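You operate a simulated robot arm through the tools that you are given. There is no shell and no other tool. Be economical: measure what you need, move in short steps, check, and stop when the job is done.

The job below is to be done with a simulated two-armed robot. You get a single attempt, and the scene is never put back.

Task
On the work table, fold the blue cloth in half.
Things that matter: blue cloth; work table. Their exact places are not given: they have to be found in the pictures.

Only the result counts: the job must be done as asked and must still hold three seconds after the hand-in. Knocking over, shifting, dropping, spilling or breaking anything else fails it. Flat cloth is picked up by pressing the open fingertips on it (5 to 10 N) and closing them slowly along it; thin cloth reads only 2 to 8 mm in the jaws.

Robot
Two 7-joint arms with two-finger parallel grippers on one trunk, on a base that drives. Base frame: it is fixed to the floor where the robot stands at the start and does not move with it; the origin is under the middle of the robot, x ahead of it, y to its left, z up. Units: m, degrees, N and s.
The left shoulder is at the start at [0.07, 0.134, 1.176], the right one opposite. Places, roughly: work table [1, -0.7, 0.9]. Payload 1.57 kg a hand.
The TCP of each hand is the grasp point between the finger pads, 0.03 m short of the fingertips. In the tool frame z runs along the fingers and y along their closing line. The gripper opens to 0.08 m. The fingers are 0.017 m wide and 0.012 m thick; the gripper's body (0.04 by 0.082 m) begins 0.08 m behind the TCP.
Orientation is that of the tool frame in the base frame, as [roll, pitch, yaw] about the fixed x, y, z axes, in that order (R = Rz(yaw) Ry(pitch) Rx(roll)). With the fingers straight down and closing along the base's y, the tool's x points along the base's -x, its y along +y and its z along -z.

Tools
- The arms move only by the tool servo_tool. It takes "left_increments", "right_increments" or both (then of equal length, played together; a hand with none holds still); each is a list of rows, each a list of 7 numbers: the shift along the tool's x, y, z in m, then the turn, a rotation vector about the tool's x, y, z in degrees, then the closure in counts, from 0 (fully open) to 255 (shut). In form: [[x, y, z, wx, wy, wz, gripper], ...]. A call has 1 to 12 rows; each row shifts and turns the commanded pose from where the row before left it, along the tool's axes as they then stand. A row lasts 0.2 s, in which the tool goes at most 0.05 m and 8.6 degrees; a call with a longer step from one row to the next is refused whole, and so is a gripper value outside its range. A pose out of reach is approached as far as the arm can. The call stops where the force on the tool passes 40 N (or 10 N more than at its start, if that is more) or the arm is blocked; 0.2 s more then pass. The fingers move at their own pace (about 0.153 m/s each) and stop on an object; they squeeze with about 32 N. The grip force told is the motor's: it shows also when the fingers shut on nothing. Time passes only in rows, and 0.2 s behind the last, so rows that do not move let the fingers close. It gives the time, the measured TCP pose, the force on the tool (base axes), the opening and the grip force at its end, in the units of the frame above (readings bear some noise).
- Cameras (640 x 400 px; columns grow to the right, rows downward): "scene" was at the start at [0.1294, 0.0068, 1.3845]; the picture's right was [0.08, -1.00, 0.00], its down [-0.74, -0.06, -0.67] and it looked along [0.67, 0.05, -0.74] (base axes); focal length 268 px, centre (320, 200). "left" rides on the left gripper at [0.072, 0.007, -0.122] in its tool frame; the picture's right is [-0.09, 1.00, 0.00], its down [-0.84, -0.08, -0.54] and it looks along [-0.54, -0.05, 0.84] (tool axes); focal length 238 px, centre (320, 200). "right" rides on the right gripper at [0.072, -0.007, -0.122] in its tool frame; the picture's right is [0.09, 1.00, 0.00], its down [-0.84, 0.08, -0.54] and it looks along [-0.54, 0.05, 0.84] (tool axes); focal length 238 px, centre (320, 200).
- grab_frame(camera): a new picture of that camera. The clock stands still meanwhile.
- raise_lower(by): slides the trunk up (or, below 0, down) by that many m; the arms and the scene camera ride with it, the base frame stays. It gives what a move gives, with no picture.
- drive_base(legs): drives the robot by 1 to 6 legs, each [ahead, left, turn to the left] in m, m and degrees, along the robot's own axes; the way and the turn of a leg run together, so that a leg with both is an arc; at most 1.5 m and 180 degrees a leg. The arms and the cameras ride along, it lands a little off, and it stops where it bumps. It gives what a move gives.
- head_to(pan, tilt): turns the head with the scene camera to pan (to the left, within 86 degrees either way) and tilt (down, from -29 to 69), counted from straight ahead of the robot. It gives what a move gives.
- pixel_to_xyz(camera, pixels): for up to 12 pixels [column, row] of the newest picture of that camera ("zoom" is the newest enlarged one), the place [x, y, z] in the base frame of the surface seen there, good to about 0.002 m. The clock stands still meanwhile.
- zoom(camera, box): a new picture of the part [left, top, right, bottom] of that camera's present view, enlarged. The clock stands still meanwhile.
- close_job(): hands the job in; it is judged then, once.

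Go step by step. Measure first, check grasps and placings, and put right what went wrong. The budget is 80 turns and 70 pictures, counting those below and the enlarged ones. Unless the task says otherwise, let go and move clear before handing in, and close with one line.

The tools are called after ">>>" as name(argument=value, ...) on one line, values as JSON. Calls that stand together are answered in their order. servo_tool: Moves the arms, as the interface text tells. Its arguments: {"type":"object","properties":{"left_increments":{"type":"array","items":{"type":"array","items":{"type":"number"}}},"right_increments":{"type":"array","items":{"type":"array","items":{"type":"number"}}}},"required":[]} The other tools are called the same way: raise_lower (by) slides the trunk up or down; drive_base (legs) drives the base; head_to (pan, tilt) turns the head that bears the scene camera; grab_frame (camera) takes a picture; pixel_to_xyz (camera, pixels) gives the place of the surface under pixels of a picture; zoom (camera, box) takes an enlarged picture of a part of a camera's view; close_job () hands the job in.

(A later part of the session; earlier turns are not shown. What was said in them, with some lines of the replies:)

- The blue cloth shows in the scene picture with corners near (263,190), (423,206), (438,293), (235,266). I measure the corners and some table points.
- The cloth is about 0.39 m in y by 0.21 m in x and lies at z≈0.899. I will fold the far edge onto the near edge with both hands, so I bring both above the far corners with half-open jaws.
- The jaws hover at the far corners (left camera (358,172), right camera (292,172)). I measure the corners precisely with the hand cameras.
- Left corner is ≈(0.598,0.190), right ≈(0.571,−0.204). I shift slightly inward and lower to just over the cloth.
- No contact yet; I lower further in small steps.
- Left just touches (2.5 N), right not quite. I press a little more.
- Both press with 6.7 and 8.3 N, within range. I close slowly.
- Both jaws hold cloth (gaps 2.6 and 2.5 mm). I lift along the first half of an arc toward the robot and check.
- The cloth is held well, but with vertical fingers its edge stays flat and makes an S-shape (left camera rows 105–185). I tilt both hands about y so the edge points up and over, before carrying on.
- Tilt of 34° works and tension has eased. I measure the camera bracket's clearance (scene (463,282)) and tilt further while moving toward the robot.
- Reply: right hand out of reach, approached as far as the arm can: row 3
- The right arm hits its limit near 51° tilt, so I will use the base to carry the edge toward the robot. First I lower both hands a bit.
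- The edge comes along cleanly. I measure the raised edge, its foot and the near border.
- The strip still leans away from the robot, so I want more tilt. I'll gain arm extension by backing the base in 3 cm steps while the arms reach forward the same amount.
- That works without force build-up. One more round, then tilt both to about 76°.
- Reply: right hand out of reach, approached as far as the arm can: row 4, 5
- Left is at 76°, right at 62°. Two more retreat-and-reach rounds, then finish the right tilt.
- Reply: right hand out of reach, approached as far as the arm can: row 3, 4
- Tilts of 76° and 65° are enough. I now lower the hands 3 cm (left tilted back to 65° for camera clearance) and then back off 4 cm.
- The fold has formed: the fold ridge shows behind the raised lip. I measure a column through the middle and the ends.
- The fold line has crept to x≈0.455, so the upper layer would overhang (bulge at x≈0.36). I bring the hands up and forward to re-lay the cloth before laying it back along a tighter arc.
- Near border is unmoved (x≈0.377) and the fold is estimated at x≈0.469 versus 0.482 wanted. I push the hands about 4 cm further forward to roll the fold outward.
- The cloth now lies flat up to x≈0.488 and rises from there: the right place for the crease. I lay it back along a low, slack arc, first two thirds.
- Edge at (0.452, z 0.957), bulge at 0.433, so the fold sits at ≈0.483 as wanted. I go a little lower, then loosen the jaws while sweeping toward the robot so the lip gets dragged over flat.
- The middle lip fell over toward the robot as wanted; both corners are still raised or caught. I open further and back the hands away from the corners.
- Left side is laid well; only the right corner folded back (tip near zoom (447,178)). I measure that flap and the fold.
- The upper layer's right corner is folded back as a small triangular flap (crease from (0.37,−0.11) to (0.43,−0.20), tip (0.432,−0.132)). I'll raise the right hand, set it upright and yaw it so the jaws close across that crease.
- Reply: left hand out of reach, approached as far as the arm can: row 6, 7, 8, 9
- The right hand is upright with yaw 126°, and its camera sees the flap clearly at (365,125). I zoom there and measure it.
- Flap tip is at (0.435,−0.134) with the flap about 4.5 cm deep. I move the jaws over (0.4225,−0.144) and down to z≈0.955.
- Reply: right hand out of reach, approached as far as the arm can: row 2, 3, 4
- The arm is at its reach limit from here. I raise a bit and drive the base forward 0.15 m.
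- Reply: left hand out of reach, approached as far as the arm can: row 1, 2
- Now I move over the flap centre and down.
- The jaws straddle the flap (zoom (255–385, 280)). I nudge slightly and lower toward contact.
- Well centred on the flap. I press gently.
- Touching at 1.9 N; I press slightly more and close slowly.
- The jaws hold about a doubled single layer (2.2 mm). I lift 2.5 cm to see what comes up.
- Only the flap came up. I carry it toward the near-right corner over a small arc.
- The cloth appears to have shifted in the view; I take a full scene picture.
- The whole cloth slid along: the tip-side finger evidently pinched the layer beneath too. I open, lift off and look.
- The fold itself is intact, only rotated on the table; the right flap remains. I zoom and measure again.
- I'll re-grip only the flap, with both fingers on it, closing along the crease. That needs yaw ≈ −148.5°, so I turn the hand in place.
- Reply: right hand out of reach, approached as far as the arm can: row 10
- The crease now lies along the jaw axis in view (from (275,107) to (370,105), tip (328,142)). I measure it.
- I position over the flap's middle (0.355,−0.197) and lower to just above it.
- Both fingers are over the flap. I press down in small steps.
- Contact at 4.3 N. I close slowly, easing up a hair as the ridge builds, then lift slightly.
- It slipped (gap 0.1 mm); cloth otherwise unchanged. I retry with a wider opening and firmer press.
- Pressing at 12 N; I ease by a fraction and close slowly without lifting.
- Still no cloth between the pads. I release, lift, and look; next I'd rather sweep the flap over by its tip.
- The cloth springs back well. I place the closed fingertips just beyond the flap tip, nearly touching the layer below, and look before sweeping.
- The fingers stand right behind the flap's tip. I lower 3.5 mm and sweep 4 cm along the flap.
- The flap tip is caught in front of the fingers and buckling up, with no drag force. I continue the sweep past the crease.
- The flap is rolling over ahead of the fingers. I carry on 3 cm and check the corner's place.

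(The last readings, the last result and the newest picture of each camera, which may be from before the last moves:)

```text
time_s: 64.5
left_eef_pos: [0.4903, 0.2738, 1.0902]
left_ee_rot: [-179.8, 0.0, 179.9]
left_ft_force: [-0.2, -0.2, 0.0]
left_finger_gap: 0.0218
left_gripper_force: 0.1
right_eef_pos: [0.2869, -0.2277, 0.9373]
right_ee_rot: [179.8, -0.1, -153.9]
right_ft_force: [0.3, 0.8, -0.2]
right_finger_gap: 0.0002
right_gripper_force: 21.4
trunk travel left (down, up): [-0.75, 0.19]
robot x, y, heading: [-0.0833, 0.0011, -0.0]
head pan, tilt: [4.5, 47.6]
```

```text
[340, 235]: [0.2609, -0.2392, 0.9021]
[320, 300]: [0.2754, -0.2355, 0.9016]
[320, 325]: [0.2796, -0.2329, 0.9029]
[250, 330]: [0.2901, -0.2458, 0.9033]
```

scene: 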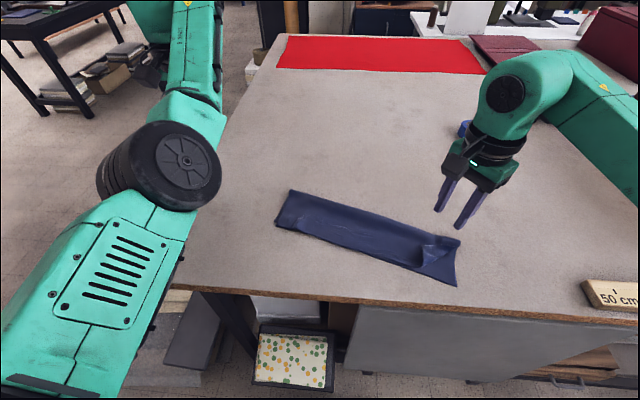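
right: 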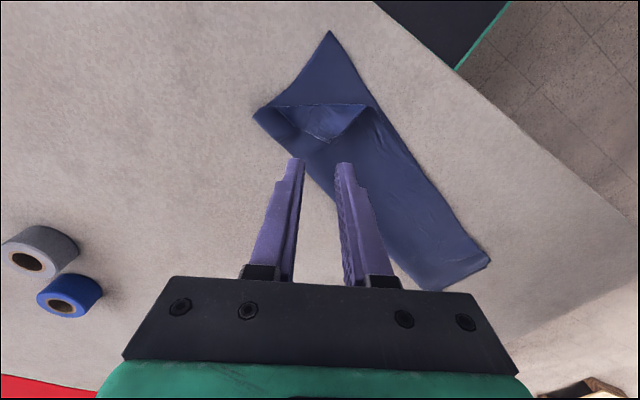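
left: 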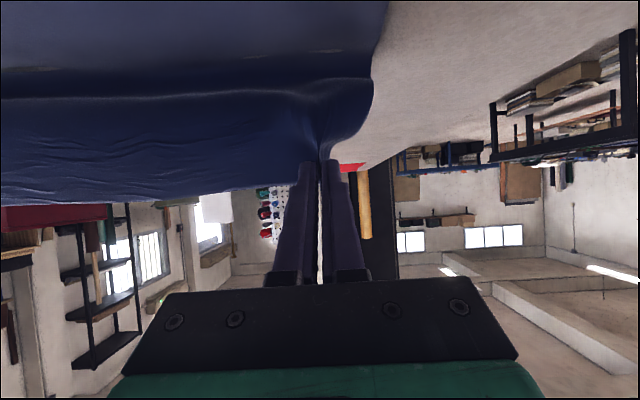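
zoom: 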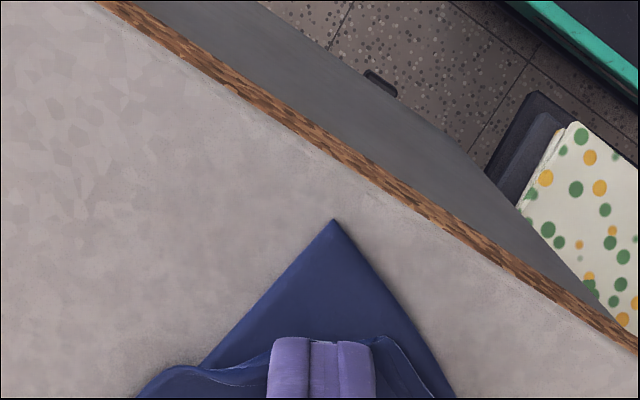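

The lower corner has moved to x≈0.257, so the cloth is starting to drag. I lift straight off and look.

>>> servo_tool(right_increments=[[0, 0, -0.01, 0, 0, 0, 255], [0, 0, -0.04, 0, 0, 0, 255], [-0.02, 0, -0.04, 0, 0, 0, 255], [-0.03, 0, -0.02, 0, 0, 0, 255], [0, 0, 0, 0, 0, 0, 255]])

>>> grab_frame(camera="right")

>>> grab_frame(camera="scene")

```text
time_s: 65.7
left_eef_pos: [0.4892, 0.2736, 1.0914]
left_ee_rot: [-179.8, 0.0, 180.0]
left_ft_force: [-0.1, -0.6, 0.2]
left_finger_gap: 0.0215
left_gripper_force: 0.0
right_eef_pos: [0.3334, -0.2065, 1.0455]
right_ee_rot: [179.8, 0.1, -153.9]
right_ft_force: [-0.2, -0.6, -0.9]
right_finger_gap: 0.0
right_gripper_force: 21.0
trunk travel left (down, up): [-0.75, 0.19]
robot x, y, heading: [-0.0827, 0.0041, 0.2]
head pan, tilt: [4.5, 47.6]
```

```text
15 pictures are left
```

right: 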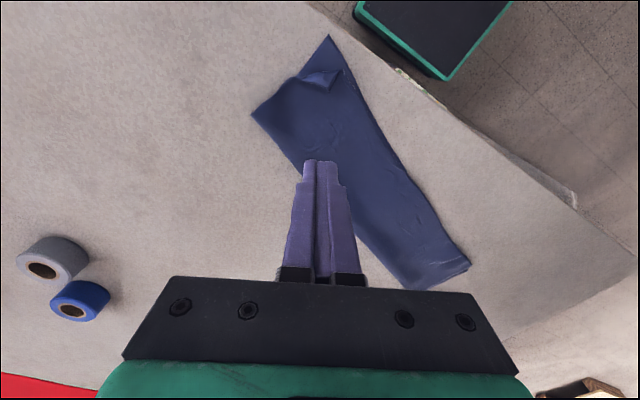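

```text
14 pictures are left
```

scene: 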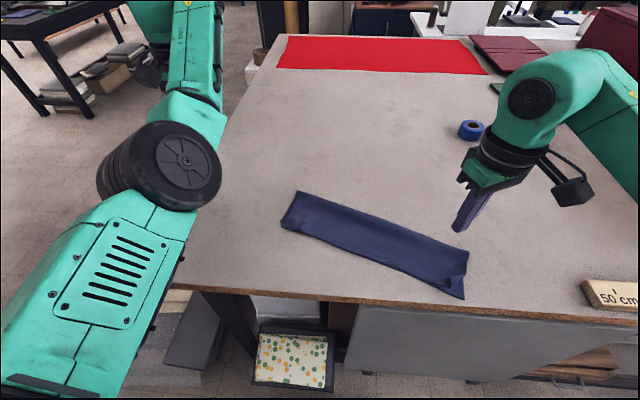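

The flap is now much smaller. I zoom in on it and measure.

>>> zoom(camera="right", box=[250, 25, 410, 125])

>>> pixel_to_xyz(camera="zoom", pixels=[[320, 45], [230, 165], [290, 175], [340, 170], [360, 185], [330, 250], [190, 200], [390, 190], [200, 170], [350, 215]])

```text
4.00 times, centred on (330, 75) of right
```

zoom: 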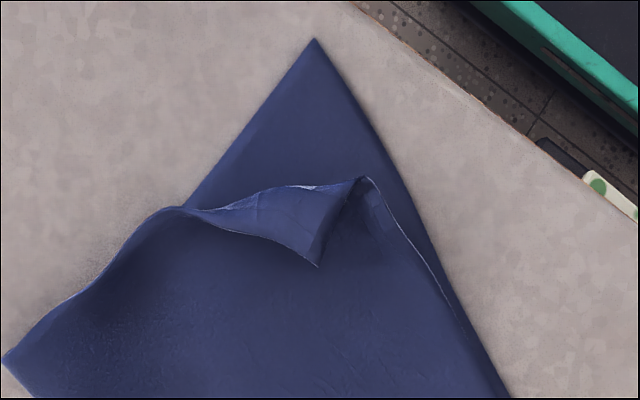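

```text
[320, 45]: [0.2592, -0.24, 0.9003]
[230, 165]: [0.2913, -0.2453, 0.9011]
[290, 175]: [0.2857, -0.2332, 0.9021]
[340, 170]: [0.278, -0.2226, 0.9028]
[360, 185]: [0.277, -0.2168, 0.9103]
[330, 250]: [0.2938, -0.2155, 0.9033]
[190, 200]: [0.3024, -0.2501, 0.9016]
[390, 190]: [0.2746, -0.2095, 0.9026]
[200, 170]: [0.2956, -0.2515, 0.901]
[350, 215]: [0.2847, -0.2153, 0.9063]
```

A small flap remains (tip ≈(0.297,−0.217), crease ≈2 cm nearer). To avoid dragging on the next sweep, I bring the left hand, closed, over the cloth's middle (0.365,−0.065) to hold it down.

>>> servo_tool(left_increments=[[0.014, -0.0377, 0, 0, 0, 0, 255], [0.014, -0.0377, 0, 0, 0, 0, 255], [0.014, -0.0377, 0, 0, 0, 0, 255], [0.014, -0.0377, 0, 0, 0, 0, 255], [0.014, -0.0377, 0, 0, 0, 0, 255], [0.014, -0.0377, 0, 0, 0, 0, 255], [0.014, -0.0377, 0, 0, 0, 0, 255], [0.014, -0.0377, 0, 0, 0, 0, 255], [0.014, -0.0377, 0, 0, 0, 0, 255], [0, 0, 0.045, 0, 0, 0, 255], [0, 0, 0.045, 0, 0, 0, 255], [0, 0, 0.04, 0, 0, 0, 255]])

>>> grab_frame(camera="scene")

```text
time_s: 68.3
left_eef_pos: [0.4493, -0.0552, 0.9704]
left_ee_rot: [-179.9, 0.1, -180.0]
left_ft_force: [0.7, -0.4, 0.1]
left_finger_gap: 0.0
left_gripper_force: 21.5
left hand out of reach, approached as far as the arm can: row 2, 3, 4, 5, 6, 7, 8
right_eef_pos: [0.3332, -0.2075, 1.0458]
right_ee_rot: [179.8, 0.0, -153.9]
right_ft_force: [-0.5, -0.1, 0.4]
right_finger_gap: 0.0001
right_gripper_force: 21.3
trunk travel left (down, up): [-0.75, 0.19]
robot x, y, heading: [-0.0838, 0.0003, 0.2]
head pan, tilt: [4.5, 47.6]
```

```text
12 pictures are left
```

scene: 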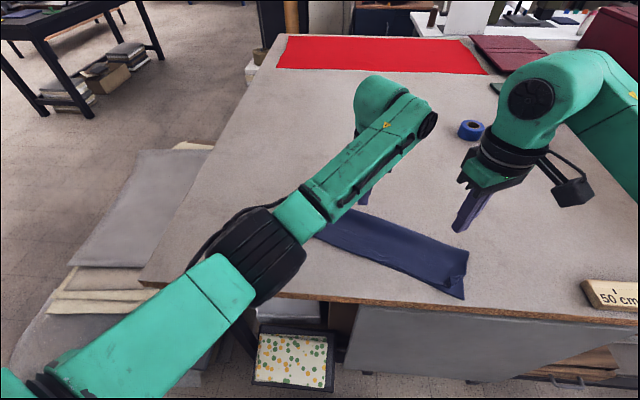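

The left hand stopped at x=0.449, just beyond the cloth. I move it 7 cm toward the robot and see whether it reaches.

>>> servo_tool(left_increments=[[0.02, 0, 0, 0, 0, 0, 255], [0.02, 0, 0, 0, 0, 0, 255], [0.02, 0, 0, 0, 0, 0, 255], [0.015, 0, 0, 0, 0, 0, 255], [0, 0, 0, 0, 0, 0, 255]])

>>> zoom(camera="left", box=[120, 0, 520, 250])

```text
time_s: 69.5
left_eef_pos: [0.3735, -0.0569, 0.9692]
left_ee_rot: [-179.9, 0.0, -180.0]
left_ft_force: [0.8, 0.1, -0.5]
left_finger_gap: 0.0
left_gripper_force: 21.3
right_eef_pos: [0.3324, -0.2063, 1.0448]
right_ee_rot: [-180.0, 0.1, -153.9]
right_ft_force: [0.1, 0.8, -0.2]
right_finger_gap: 0.0
right_gripper_force: 21.4
trunk travel left (down, up): [-0.75, 0.19]
robot x, y, heading: [-0.0855, -0.0016, 0.1]
head pan, tilt: [4.5, 47.6]
```

```text
1.60 times, centred on (320, 125) of left
```

zoom: 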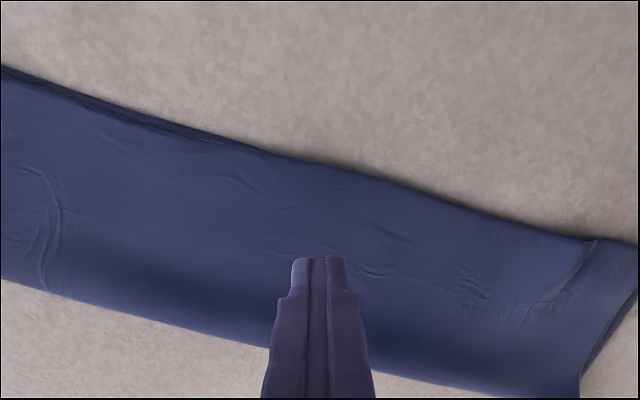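

The fingers are over the cloth body and the edges line up nicely. I lower the left hand to press, and bring the right fingertips behind the small flap's tip.

>>> servo_tool(left_increments=[[0, 0, 0.015, 0, 0, 0, 255], [0, 0, 0.015, 0, 0, 0, 255], [0, 0, 0.004, 0, 0, 0, 255], [0, 0, 0.002, 0, 0, 0, 255], [0, 0, 0.001, 0, 0, 0, 255], [0, 0, 0, 0, 0, 0, 255]], right_increments=[[0.018, 0.005, 0, 0, 0, 0, 255], [0, 0, 0.04, 0, 0, 0, 255], [0, 0, 0.04, 0, 0, 0, 255], [0, 0, 0.02, 0, 0, 0, 255], [0, 0, 0.005, 0, 0, 0, 255], [0, 0, 0, 0, 0, 0, 255]])

>>> zoom(camera="right", box=[220, 50, 420, 180])

```text
time_s: 70.9
left_eef_pos: [0.3738, -0.0578, 0.9331]
left_ee_rot: [-179.9, 0.1, 180.0]
left_ft_force: [0.7, -0.4, 0.9]
left_finger_gap: 0.0
left_gripper_force: 21.2
right_eef_pos: [0.3131, -0.2106, 0.9399]
right_ee_rot: [-180.0, 0.0, -154.0]
right_ft_force: [0.1, -0.2, 0.9]
right_finger_gap: 0.0
right_gripper_force: 20.9
trunk travel left (down, up): [-0.75, 0.19]
robot x, y, heading: [-0.0826, 0.0046, 0.1]
head pan, tilt: [4.5, 47.6]
```

```text
3.08 times, centred on (320, 115) of right
```

zoom: 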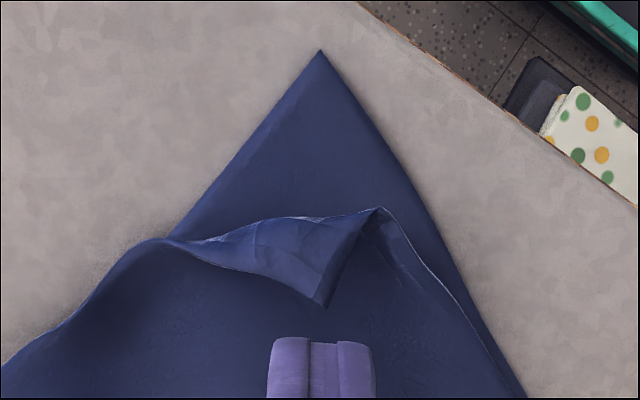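

I press a little with the left hand, lower the right to the cloth and sweep 4.5 cm toward the corner, rising at the end.

>>> servo_tool(left_increments=[[0, 0, 0.001, 0, 0, 0, 255], [0, 0, 0.0005, 0, 0, 0, 255], [0, 0, 0, 0, 0, 0, 255], [0, 0, 0, 0, 0, 0, 255], [0, 0, 0, 0, 0, 0, 255], [0, 0, 0, 0, 0, 0, 255], [0, 0, 0, 0, 0, 0, 255], [0, 0, 0, 0, 0, 0, 255]], right_increments=[[0, 0, 0.0025, 0, 0, 0, 255], [0, 0, 0.002, 0, 0, 0, 255], [0.01, 0, 0, 0, 0, 0, 255], [0.01, 0, 0, 0, 0, 0, 255], [0.01, 0, 0, 0, 0, 0, 255], [0.01, 0, -0.001, 0, 0, 0, 255], [0.01, 0, -0.001, 0, 0, 0, 255], [0.005, 0, 0, 0, 0, 0, 255]])

>>> zoom(camera="right", box=[220, 50, 420, 180])

```text
time_s: 72.7
left_eef_pos: [0.3728, -0.0565, 0.9318]
left_ee_rot: [-179.9, 0.0, 179.9]
left_ft_force: [0.7, 0.4, 0.8]
left_finger_gap: 0.0
left_gripper_force: 21.7
right_eef_pos: [0.2639, -0.2335, 0.9397]
right_ee_rot: [179.8, 0.0, -154.0]
right_ft_force: [0.2, 0.1, 0.8]
right_finger_gap: 0.0
right_gripper_force: 21.1
trunk travel left (down, up): [-0.75, 0.19]
robot x, y, heading: [-0.0868, 0.0002, 0.2]
head pan, tilt: [4.5, 47.6]
```

```text
3.08 times, centred on (320, 115) of right
```

zoom: 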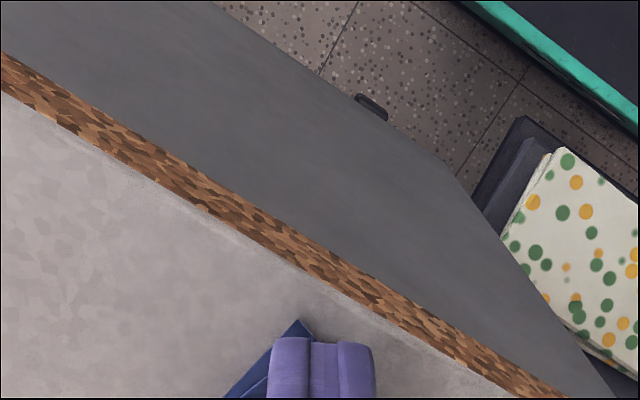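

The flap edges now appear at the lower corner. I lift the right hand off and inspect.

>>> servo_tool(right_increments=[[0, 0, -0.01, 0, 0, 0, 255], [0, 0, -0.04, 0, 0, 0, 255], [-0.025, 0, -0.04, 0, 0, 0, 255], [-0.03, 0, -0.02, 0, 0, 0, 255], [0, 0, 0, 0, 0, 0, 255]])

>>> zoom(camera="right", box=[250, 25, 410, 125])

```text
time_s: 73.9
left_eef_pos: [0.3716, -0.0566, 0.9331]
left_ee_rot: [-179.9, -0.1, 179.9]
left_ft_force: [-0.5, 0.1, 0.8]
left_finger_gap: 0.0
left_gripper_force: 21.4
right_eef_pos: [0.3139, -0.208, 1.0463]
right_ee_rot: [179.9, 0.0, -154.0]
right_ft_force: [0.3, -0.4, 1.0]
right_finger_gap: 0.0
right_gripper_force: 21.4
trunk travel left (down, up): [-0.75, 0.19]
robot x, y, heading: [-0.0856, -0.0008, 0.1]
head pan, tilt: [4.5, 47.6]
```

```text
4.00 times, centred on (330, 75) of right
```

zoom: 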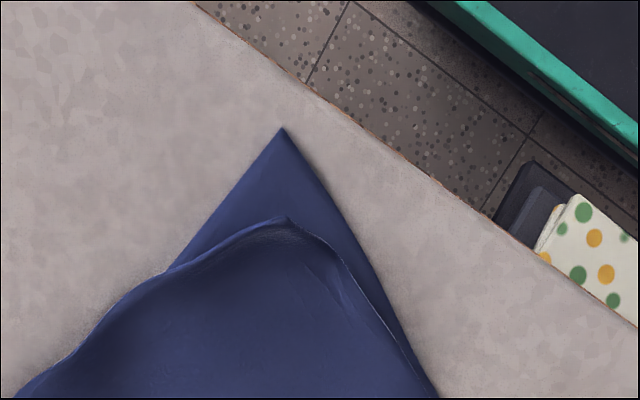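

The flap is flipped over. The upper corner ends about 2 cm short of the lower one; I lift the left hand away and check overall alignment.

>>> pixel_to_xyz(camera="zoom", pixels=[[283, 133], [285, 222], [285, 245], [330, 255], [230, 240], [180, 275], [25, 390], [420, 380]])

>>> servo_tool(left_increments=[[0, 0, -0.02, 0, 0, 0, 255], [0, 0, -0.04, 0, 0, 0, 255], [0, 0, -0.04, 0, 0, 0, 255], [0, 0.04, 0, 0, 0, 0, 255], [0, 0.04, 0, 0, 0, 0, 255], [0, 0.04, 0, 0, 0, 0, 255], [0, 0.04, 0, 0, 0, 0, 255], [0, 0.04, 0, 0, 0, 0, 255], [0, 0.04, 0, 0, 0, 0, 255], [0, 0.04, 0, 0, 0, 0, 255]])

>>> zoom(camera="scene", box=[260, 170, 490, 310])

```text
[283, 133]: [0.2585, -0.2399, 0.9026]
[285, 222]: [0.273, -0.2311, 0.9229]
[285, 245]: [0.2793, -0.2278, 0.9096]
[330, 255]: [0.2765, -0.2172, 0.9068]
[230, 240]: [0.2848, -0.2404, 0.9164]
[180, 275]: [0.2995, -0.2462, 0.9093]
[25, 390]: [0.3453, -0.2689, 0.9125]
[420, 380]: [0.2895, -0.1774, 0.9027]
```

```text
time_s: 76.1
left_eef_pos: [0.3739, 0.2232, 1.0299]
left_ee_rot: [-179.7, -0.1, 179.9]
left_ft_force: [-0.4, -0.2, -0.6]
left_finger_gap: 0.0
left_gripper_force: 21.2
right_eef_pos: [0.3133, -0.2065, 1.0467]
right_ee_rot: [179.9, 0.0, -153.9]
right_ft_force: [0.6, 0.4, -0.5]
right_finger_gap: 0.0002
right_gripper_force: 20.8
trunk travel left (down, up): [-0.75, 0.19]
robot x, y, heading: [-0.0826, -0.0009, 0.1]
head pan, tilt: [4.5, 47.6]
```

```text
2.78 times, centred on (375, 240) of scene
```

zoom: 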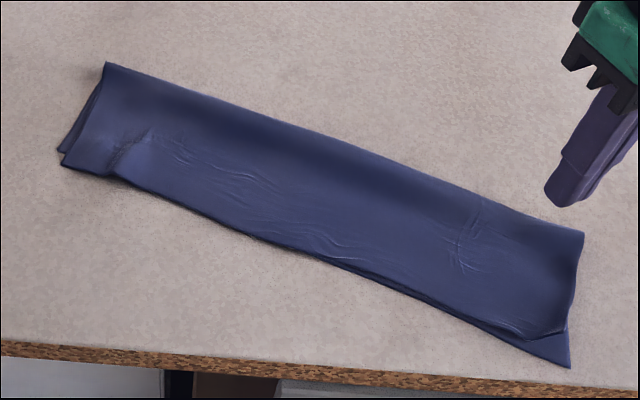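

The fold looks right overall; the right upper corner is a bit raised (z≈0.92). I take one closer look at it.

>>> zoom(camera="right", box=[285, 45, 365, 95])

>>> pixel_to_xyz(camera="zoom", pixels=[[300, 195], [300, 210], [300, 230], [300, 260], [250, 200], [340, 220], [300, 160], [300, 320]])

```text
8.00 times, centred on (325, 70) of right
```

zoom: 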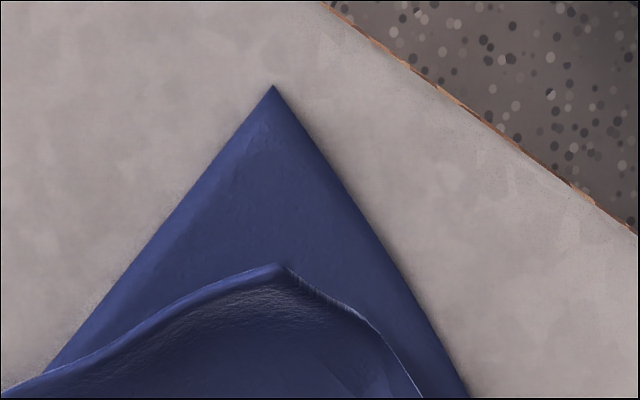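

```text
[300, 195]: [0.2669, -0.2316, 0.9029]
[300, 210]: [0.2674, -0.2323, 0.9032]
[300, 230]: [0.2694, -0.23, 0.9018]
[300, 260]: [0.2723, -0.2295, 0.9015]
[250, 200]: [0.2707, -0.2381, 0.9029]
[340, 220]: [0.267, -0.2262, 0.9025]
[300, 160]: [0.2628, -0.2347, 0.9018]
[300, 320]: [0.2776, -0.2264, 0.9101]
```

The upper corner is properly laid but curls upward slightly. I flatten it with a light outward stroke of the closed fingertips, then move clear.

>>> servo_tool(right_increments=[[0.0177, 0, 0, 0, 0, 0, 255], [0, 0, 0.04, 0, 0, 0, 255], [0, 0, 0.04, 0, 0, 0, 255], [0, 0, 0.0285, 0, 0, 0, 255], [0.01, 0, 0, 0, 0, 0, 255], [0.01, 0, 0, 0, 0, 0, 255], [0.01, 0, 0, 0, 0, 0, 255], [0, 0, 0.002, 0, 0, 0, 255], [0, 0, -0.02, 0, 0, 0, 255], [0, 0, -0.04, 0, 0, 0, 255], [-0.03, 0, -0.04, 0, 0, 0, 255], [-0.02, 0, 0, 0, 0, 0, 255]])

>>> zoom(camera="right", box=[250, 25, 410, 125])

```text
time_s: 78.7
left_eef_pos: [0.3755, 0.2202, 1.03]
left_ee_rot: [-179.8, 0.0, 179.8]
left_ft_force: [-0.1, 0.2, 0.7]
left_finger_gap: 0.0
left_gripper_force: 21.2
right_eef_pos: [0.3148, -0.2077, 1.0388]
right_ee_rot: [180.0, 0.0, -153.9]
right_ft_force: [0.3, -0.3, -0.3]
right_finger_gap: 0.0
right_gripper_force: 21.5
trunk travel left (down, up): [-0.75, 0.19]
robot x, y, heading: [-0.0787, -0.0014, 0.3]
head pan, tilt: [4.5, 47.6]
```

```text
4.00 times, centred on (330, 75) of right
```

zoom: 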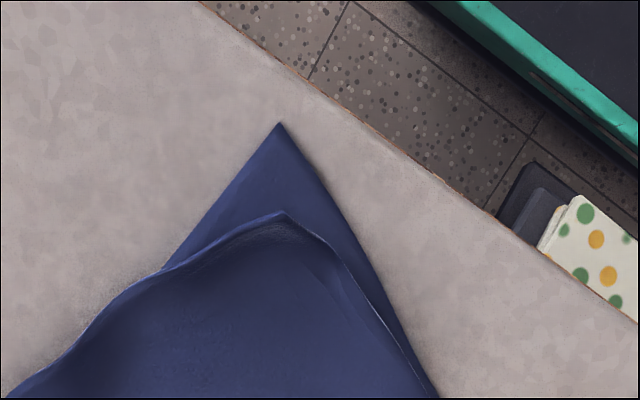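

The corner springs back to the same slight curl; both edges follow each other and the fold is good. I move both hands clear and take a last look.

>>> servo_tool(right_increments=[[0, 0, -0.03, 0, 0, 0, 200], [0, -0.03, -0.02, 0, 0, 0, 200], [0, -0.03, 0, 0, 0, 0, 200], [0, 0, 0, 0, 0, 0, 200]], left_increments=[[0, 0, -0.02, 0, 0, 0, 200], [0, 0.03, 0, 0, 0, 0, 200], [0, 0, 0, 0, 0, 0, 200], [0, 0, 0, 0, 0, 0, 200]])

>>> grab_frame(camera="scene")

```text
time_s: 79.7
left_eef_pos: [0.3743, 0.252, 1.0502]
left_ee_rot: [-179.9, 0.0, 179.9]
left_ft_force: [-0.6, 0.3, -0.1]
left_finger_gap: 0.0171
left_gripper_force: 0.0
right_eef_pos: [0.3289, -0.2369, 1.0879]
right_ee_rot: [179.9, 0.0, -154.0]
right_ft_force: [-0.2, 0.6, -0.3]
right_finger_gap: 0.0173
right_gripper_force: 0.0
right hand out of reach, approached as far as the arm can: row 3
trunk travel left (down, up): [-0.75, 0.19]
robot x, y, heading: [-0.082, 0.0021, 0.3]
head pan, tilt: [4.5, 47.6]
```

```text
4 pictures are left
```

scene: 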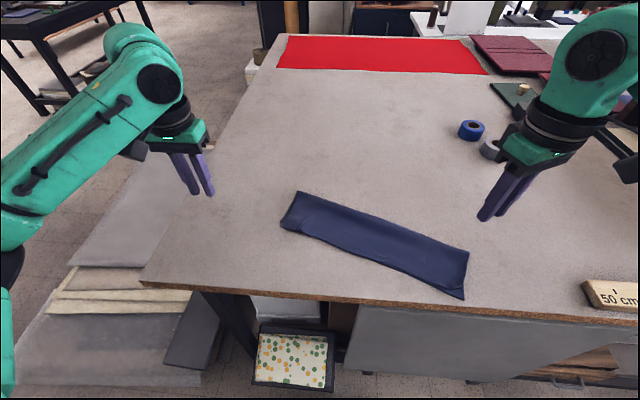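

The cloth lies folded in half on the table (scene (280–468, 192–298)), hands are clear and nothing else has moved. I hand in.

>>> close_job()

```text
The job is handed in.
```

I folded the blue cloth in half on the work table, let go and moved both hands clear. Nothing else in the scene looks disturbed. The cloth ended up turned on the table and about 10 cm nearer its front edge at the right end. The upper layer's right corner curls up slightly and stops about 2 cm short of the corner below it.
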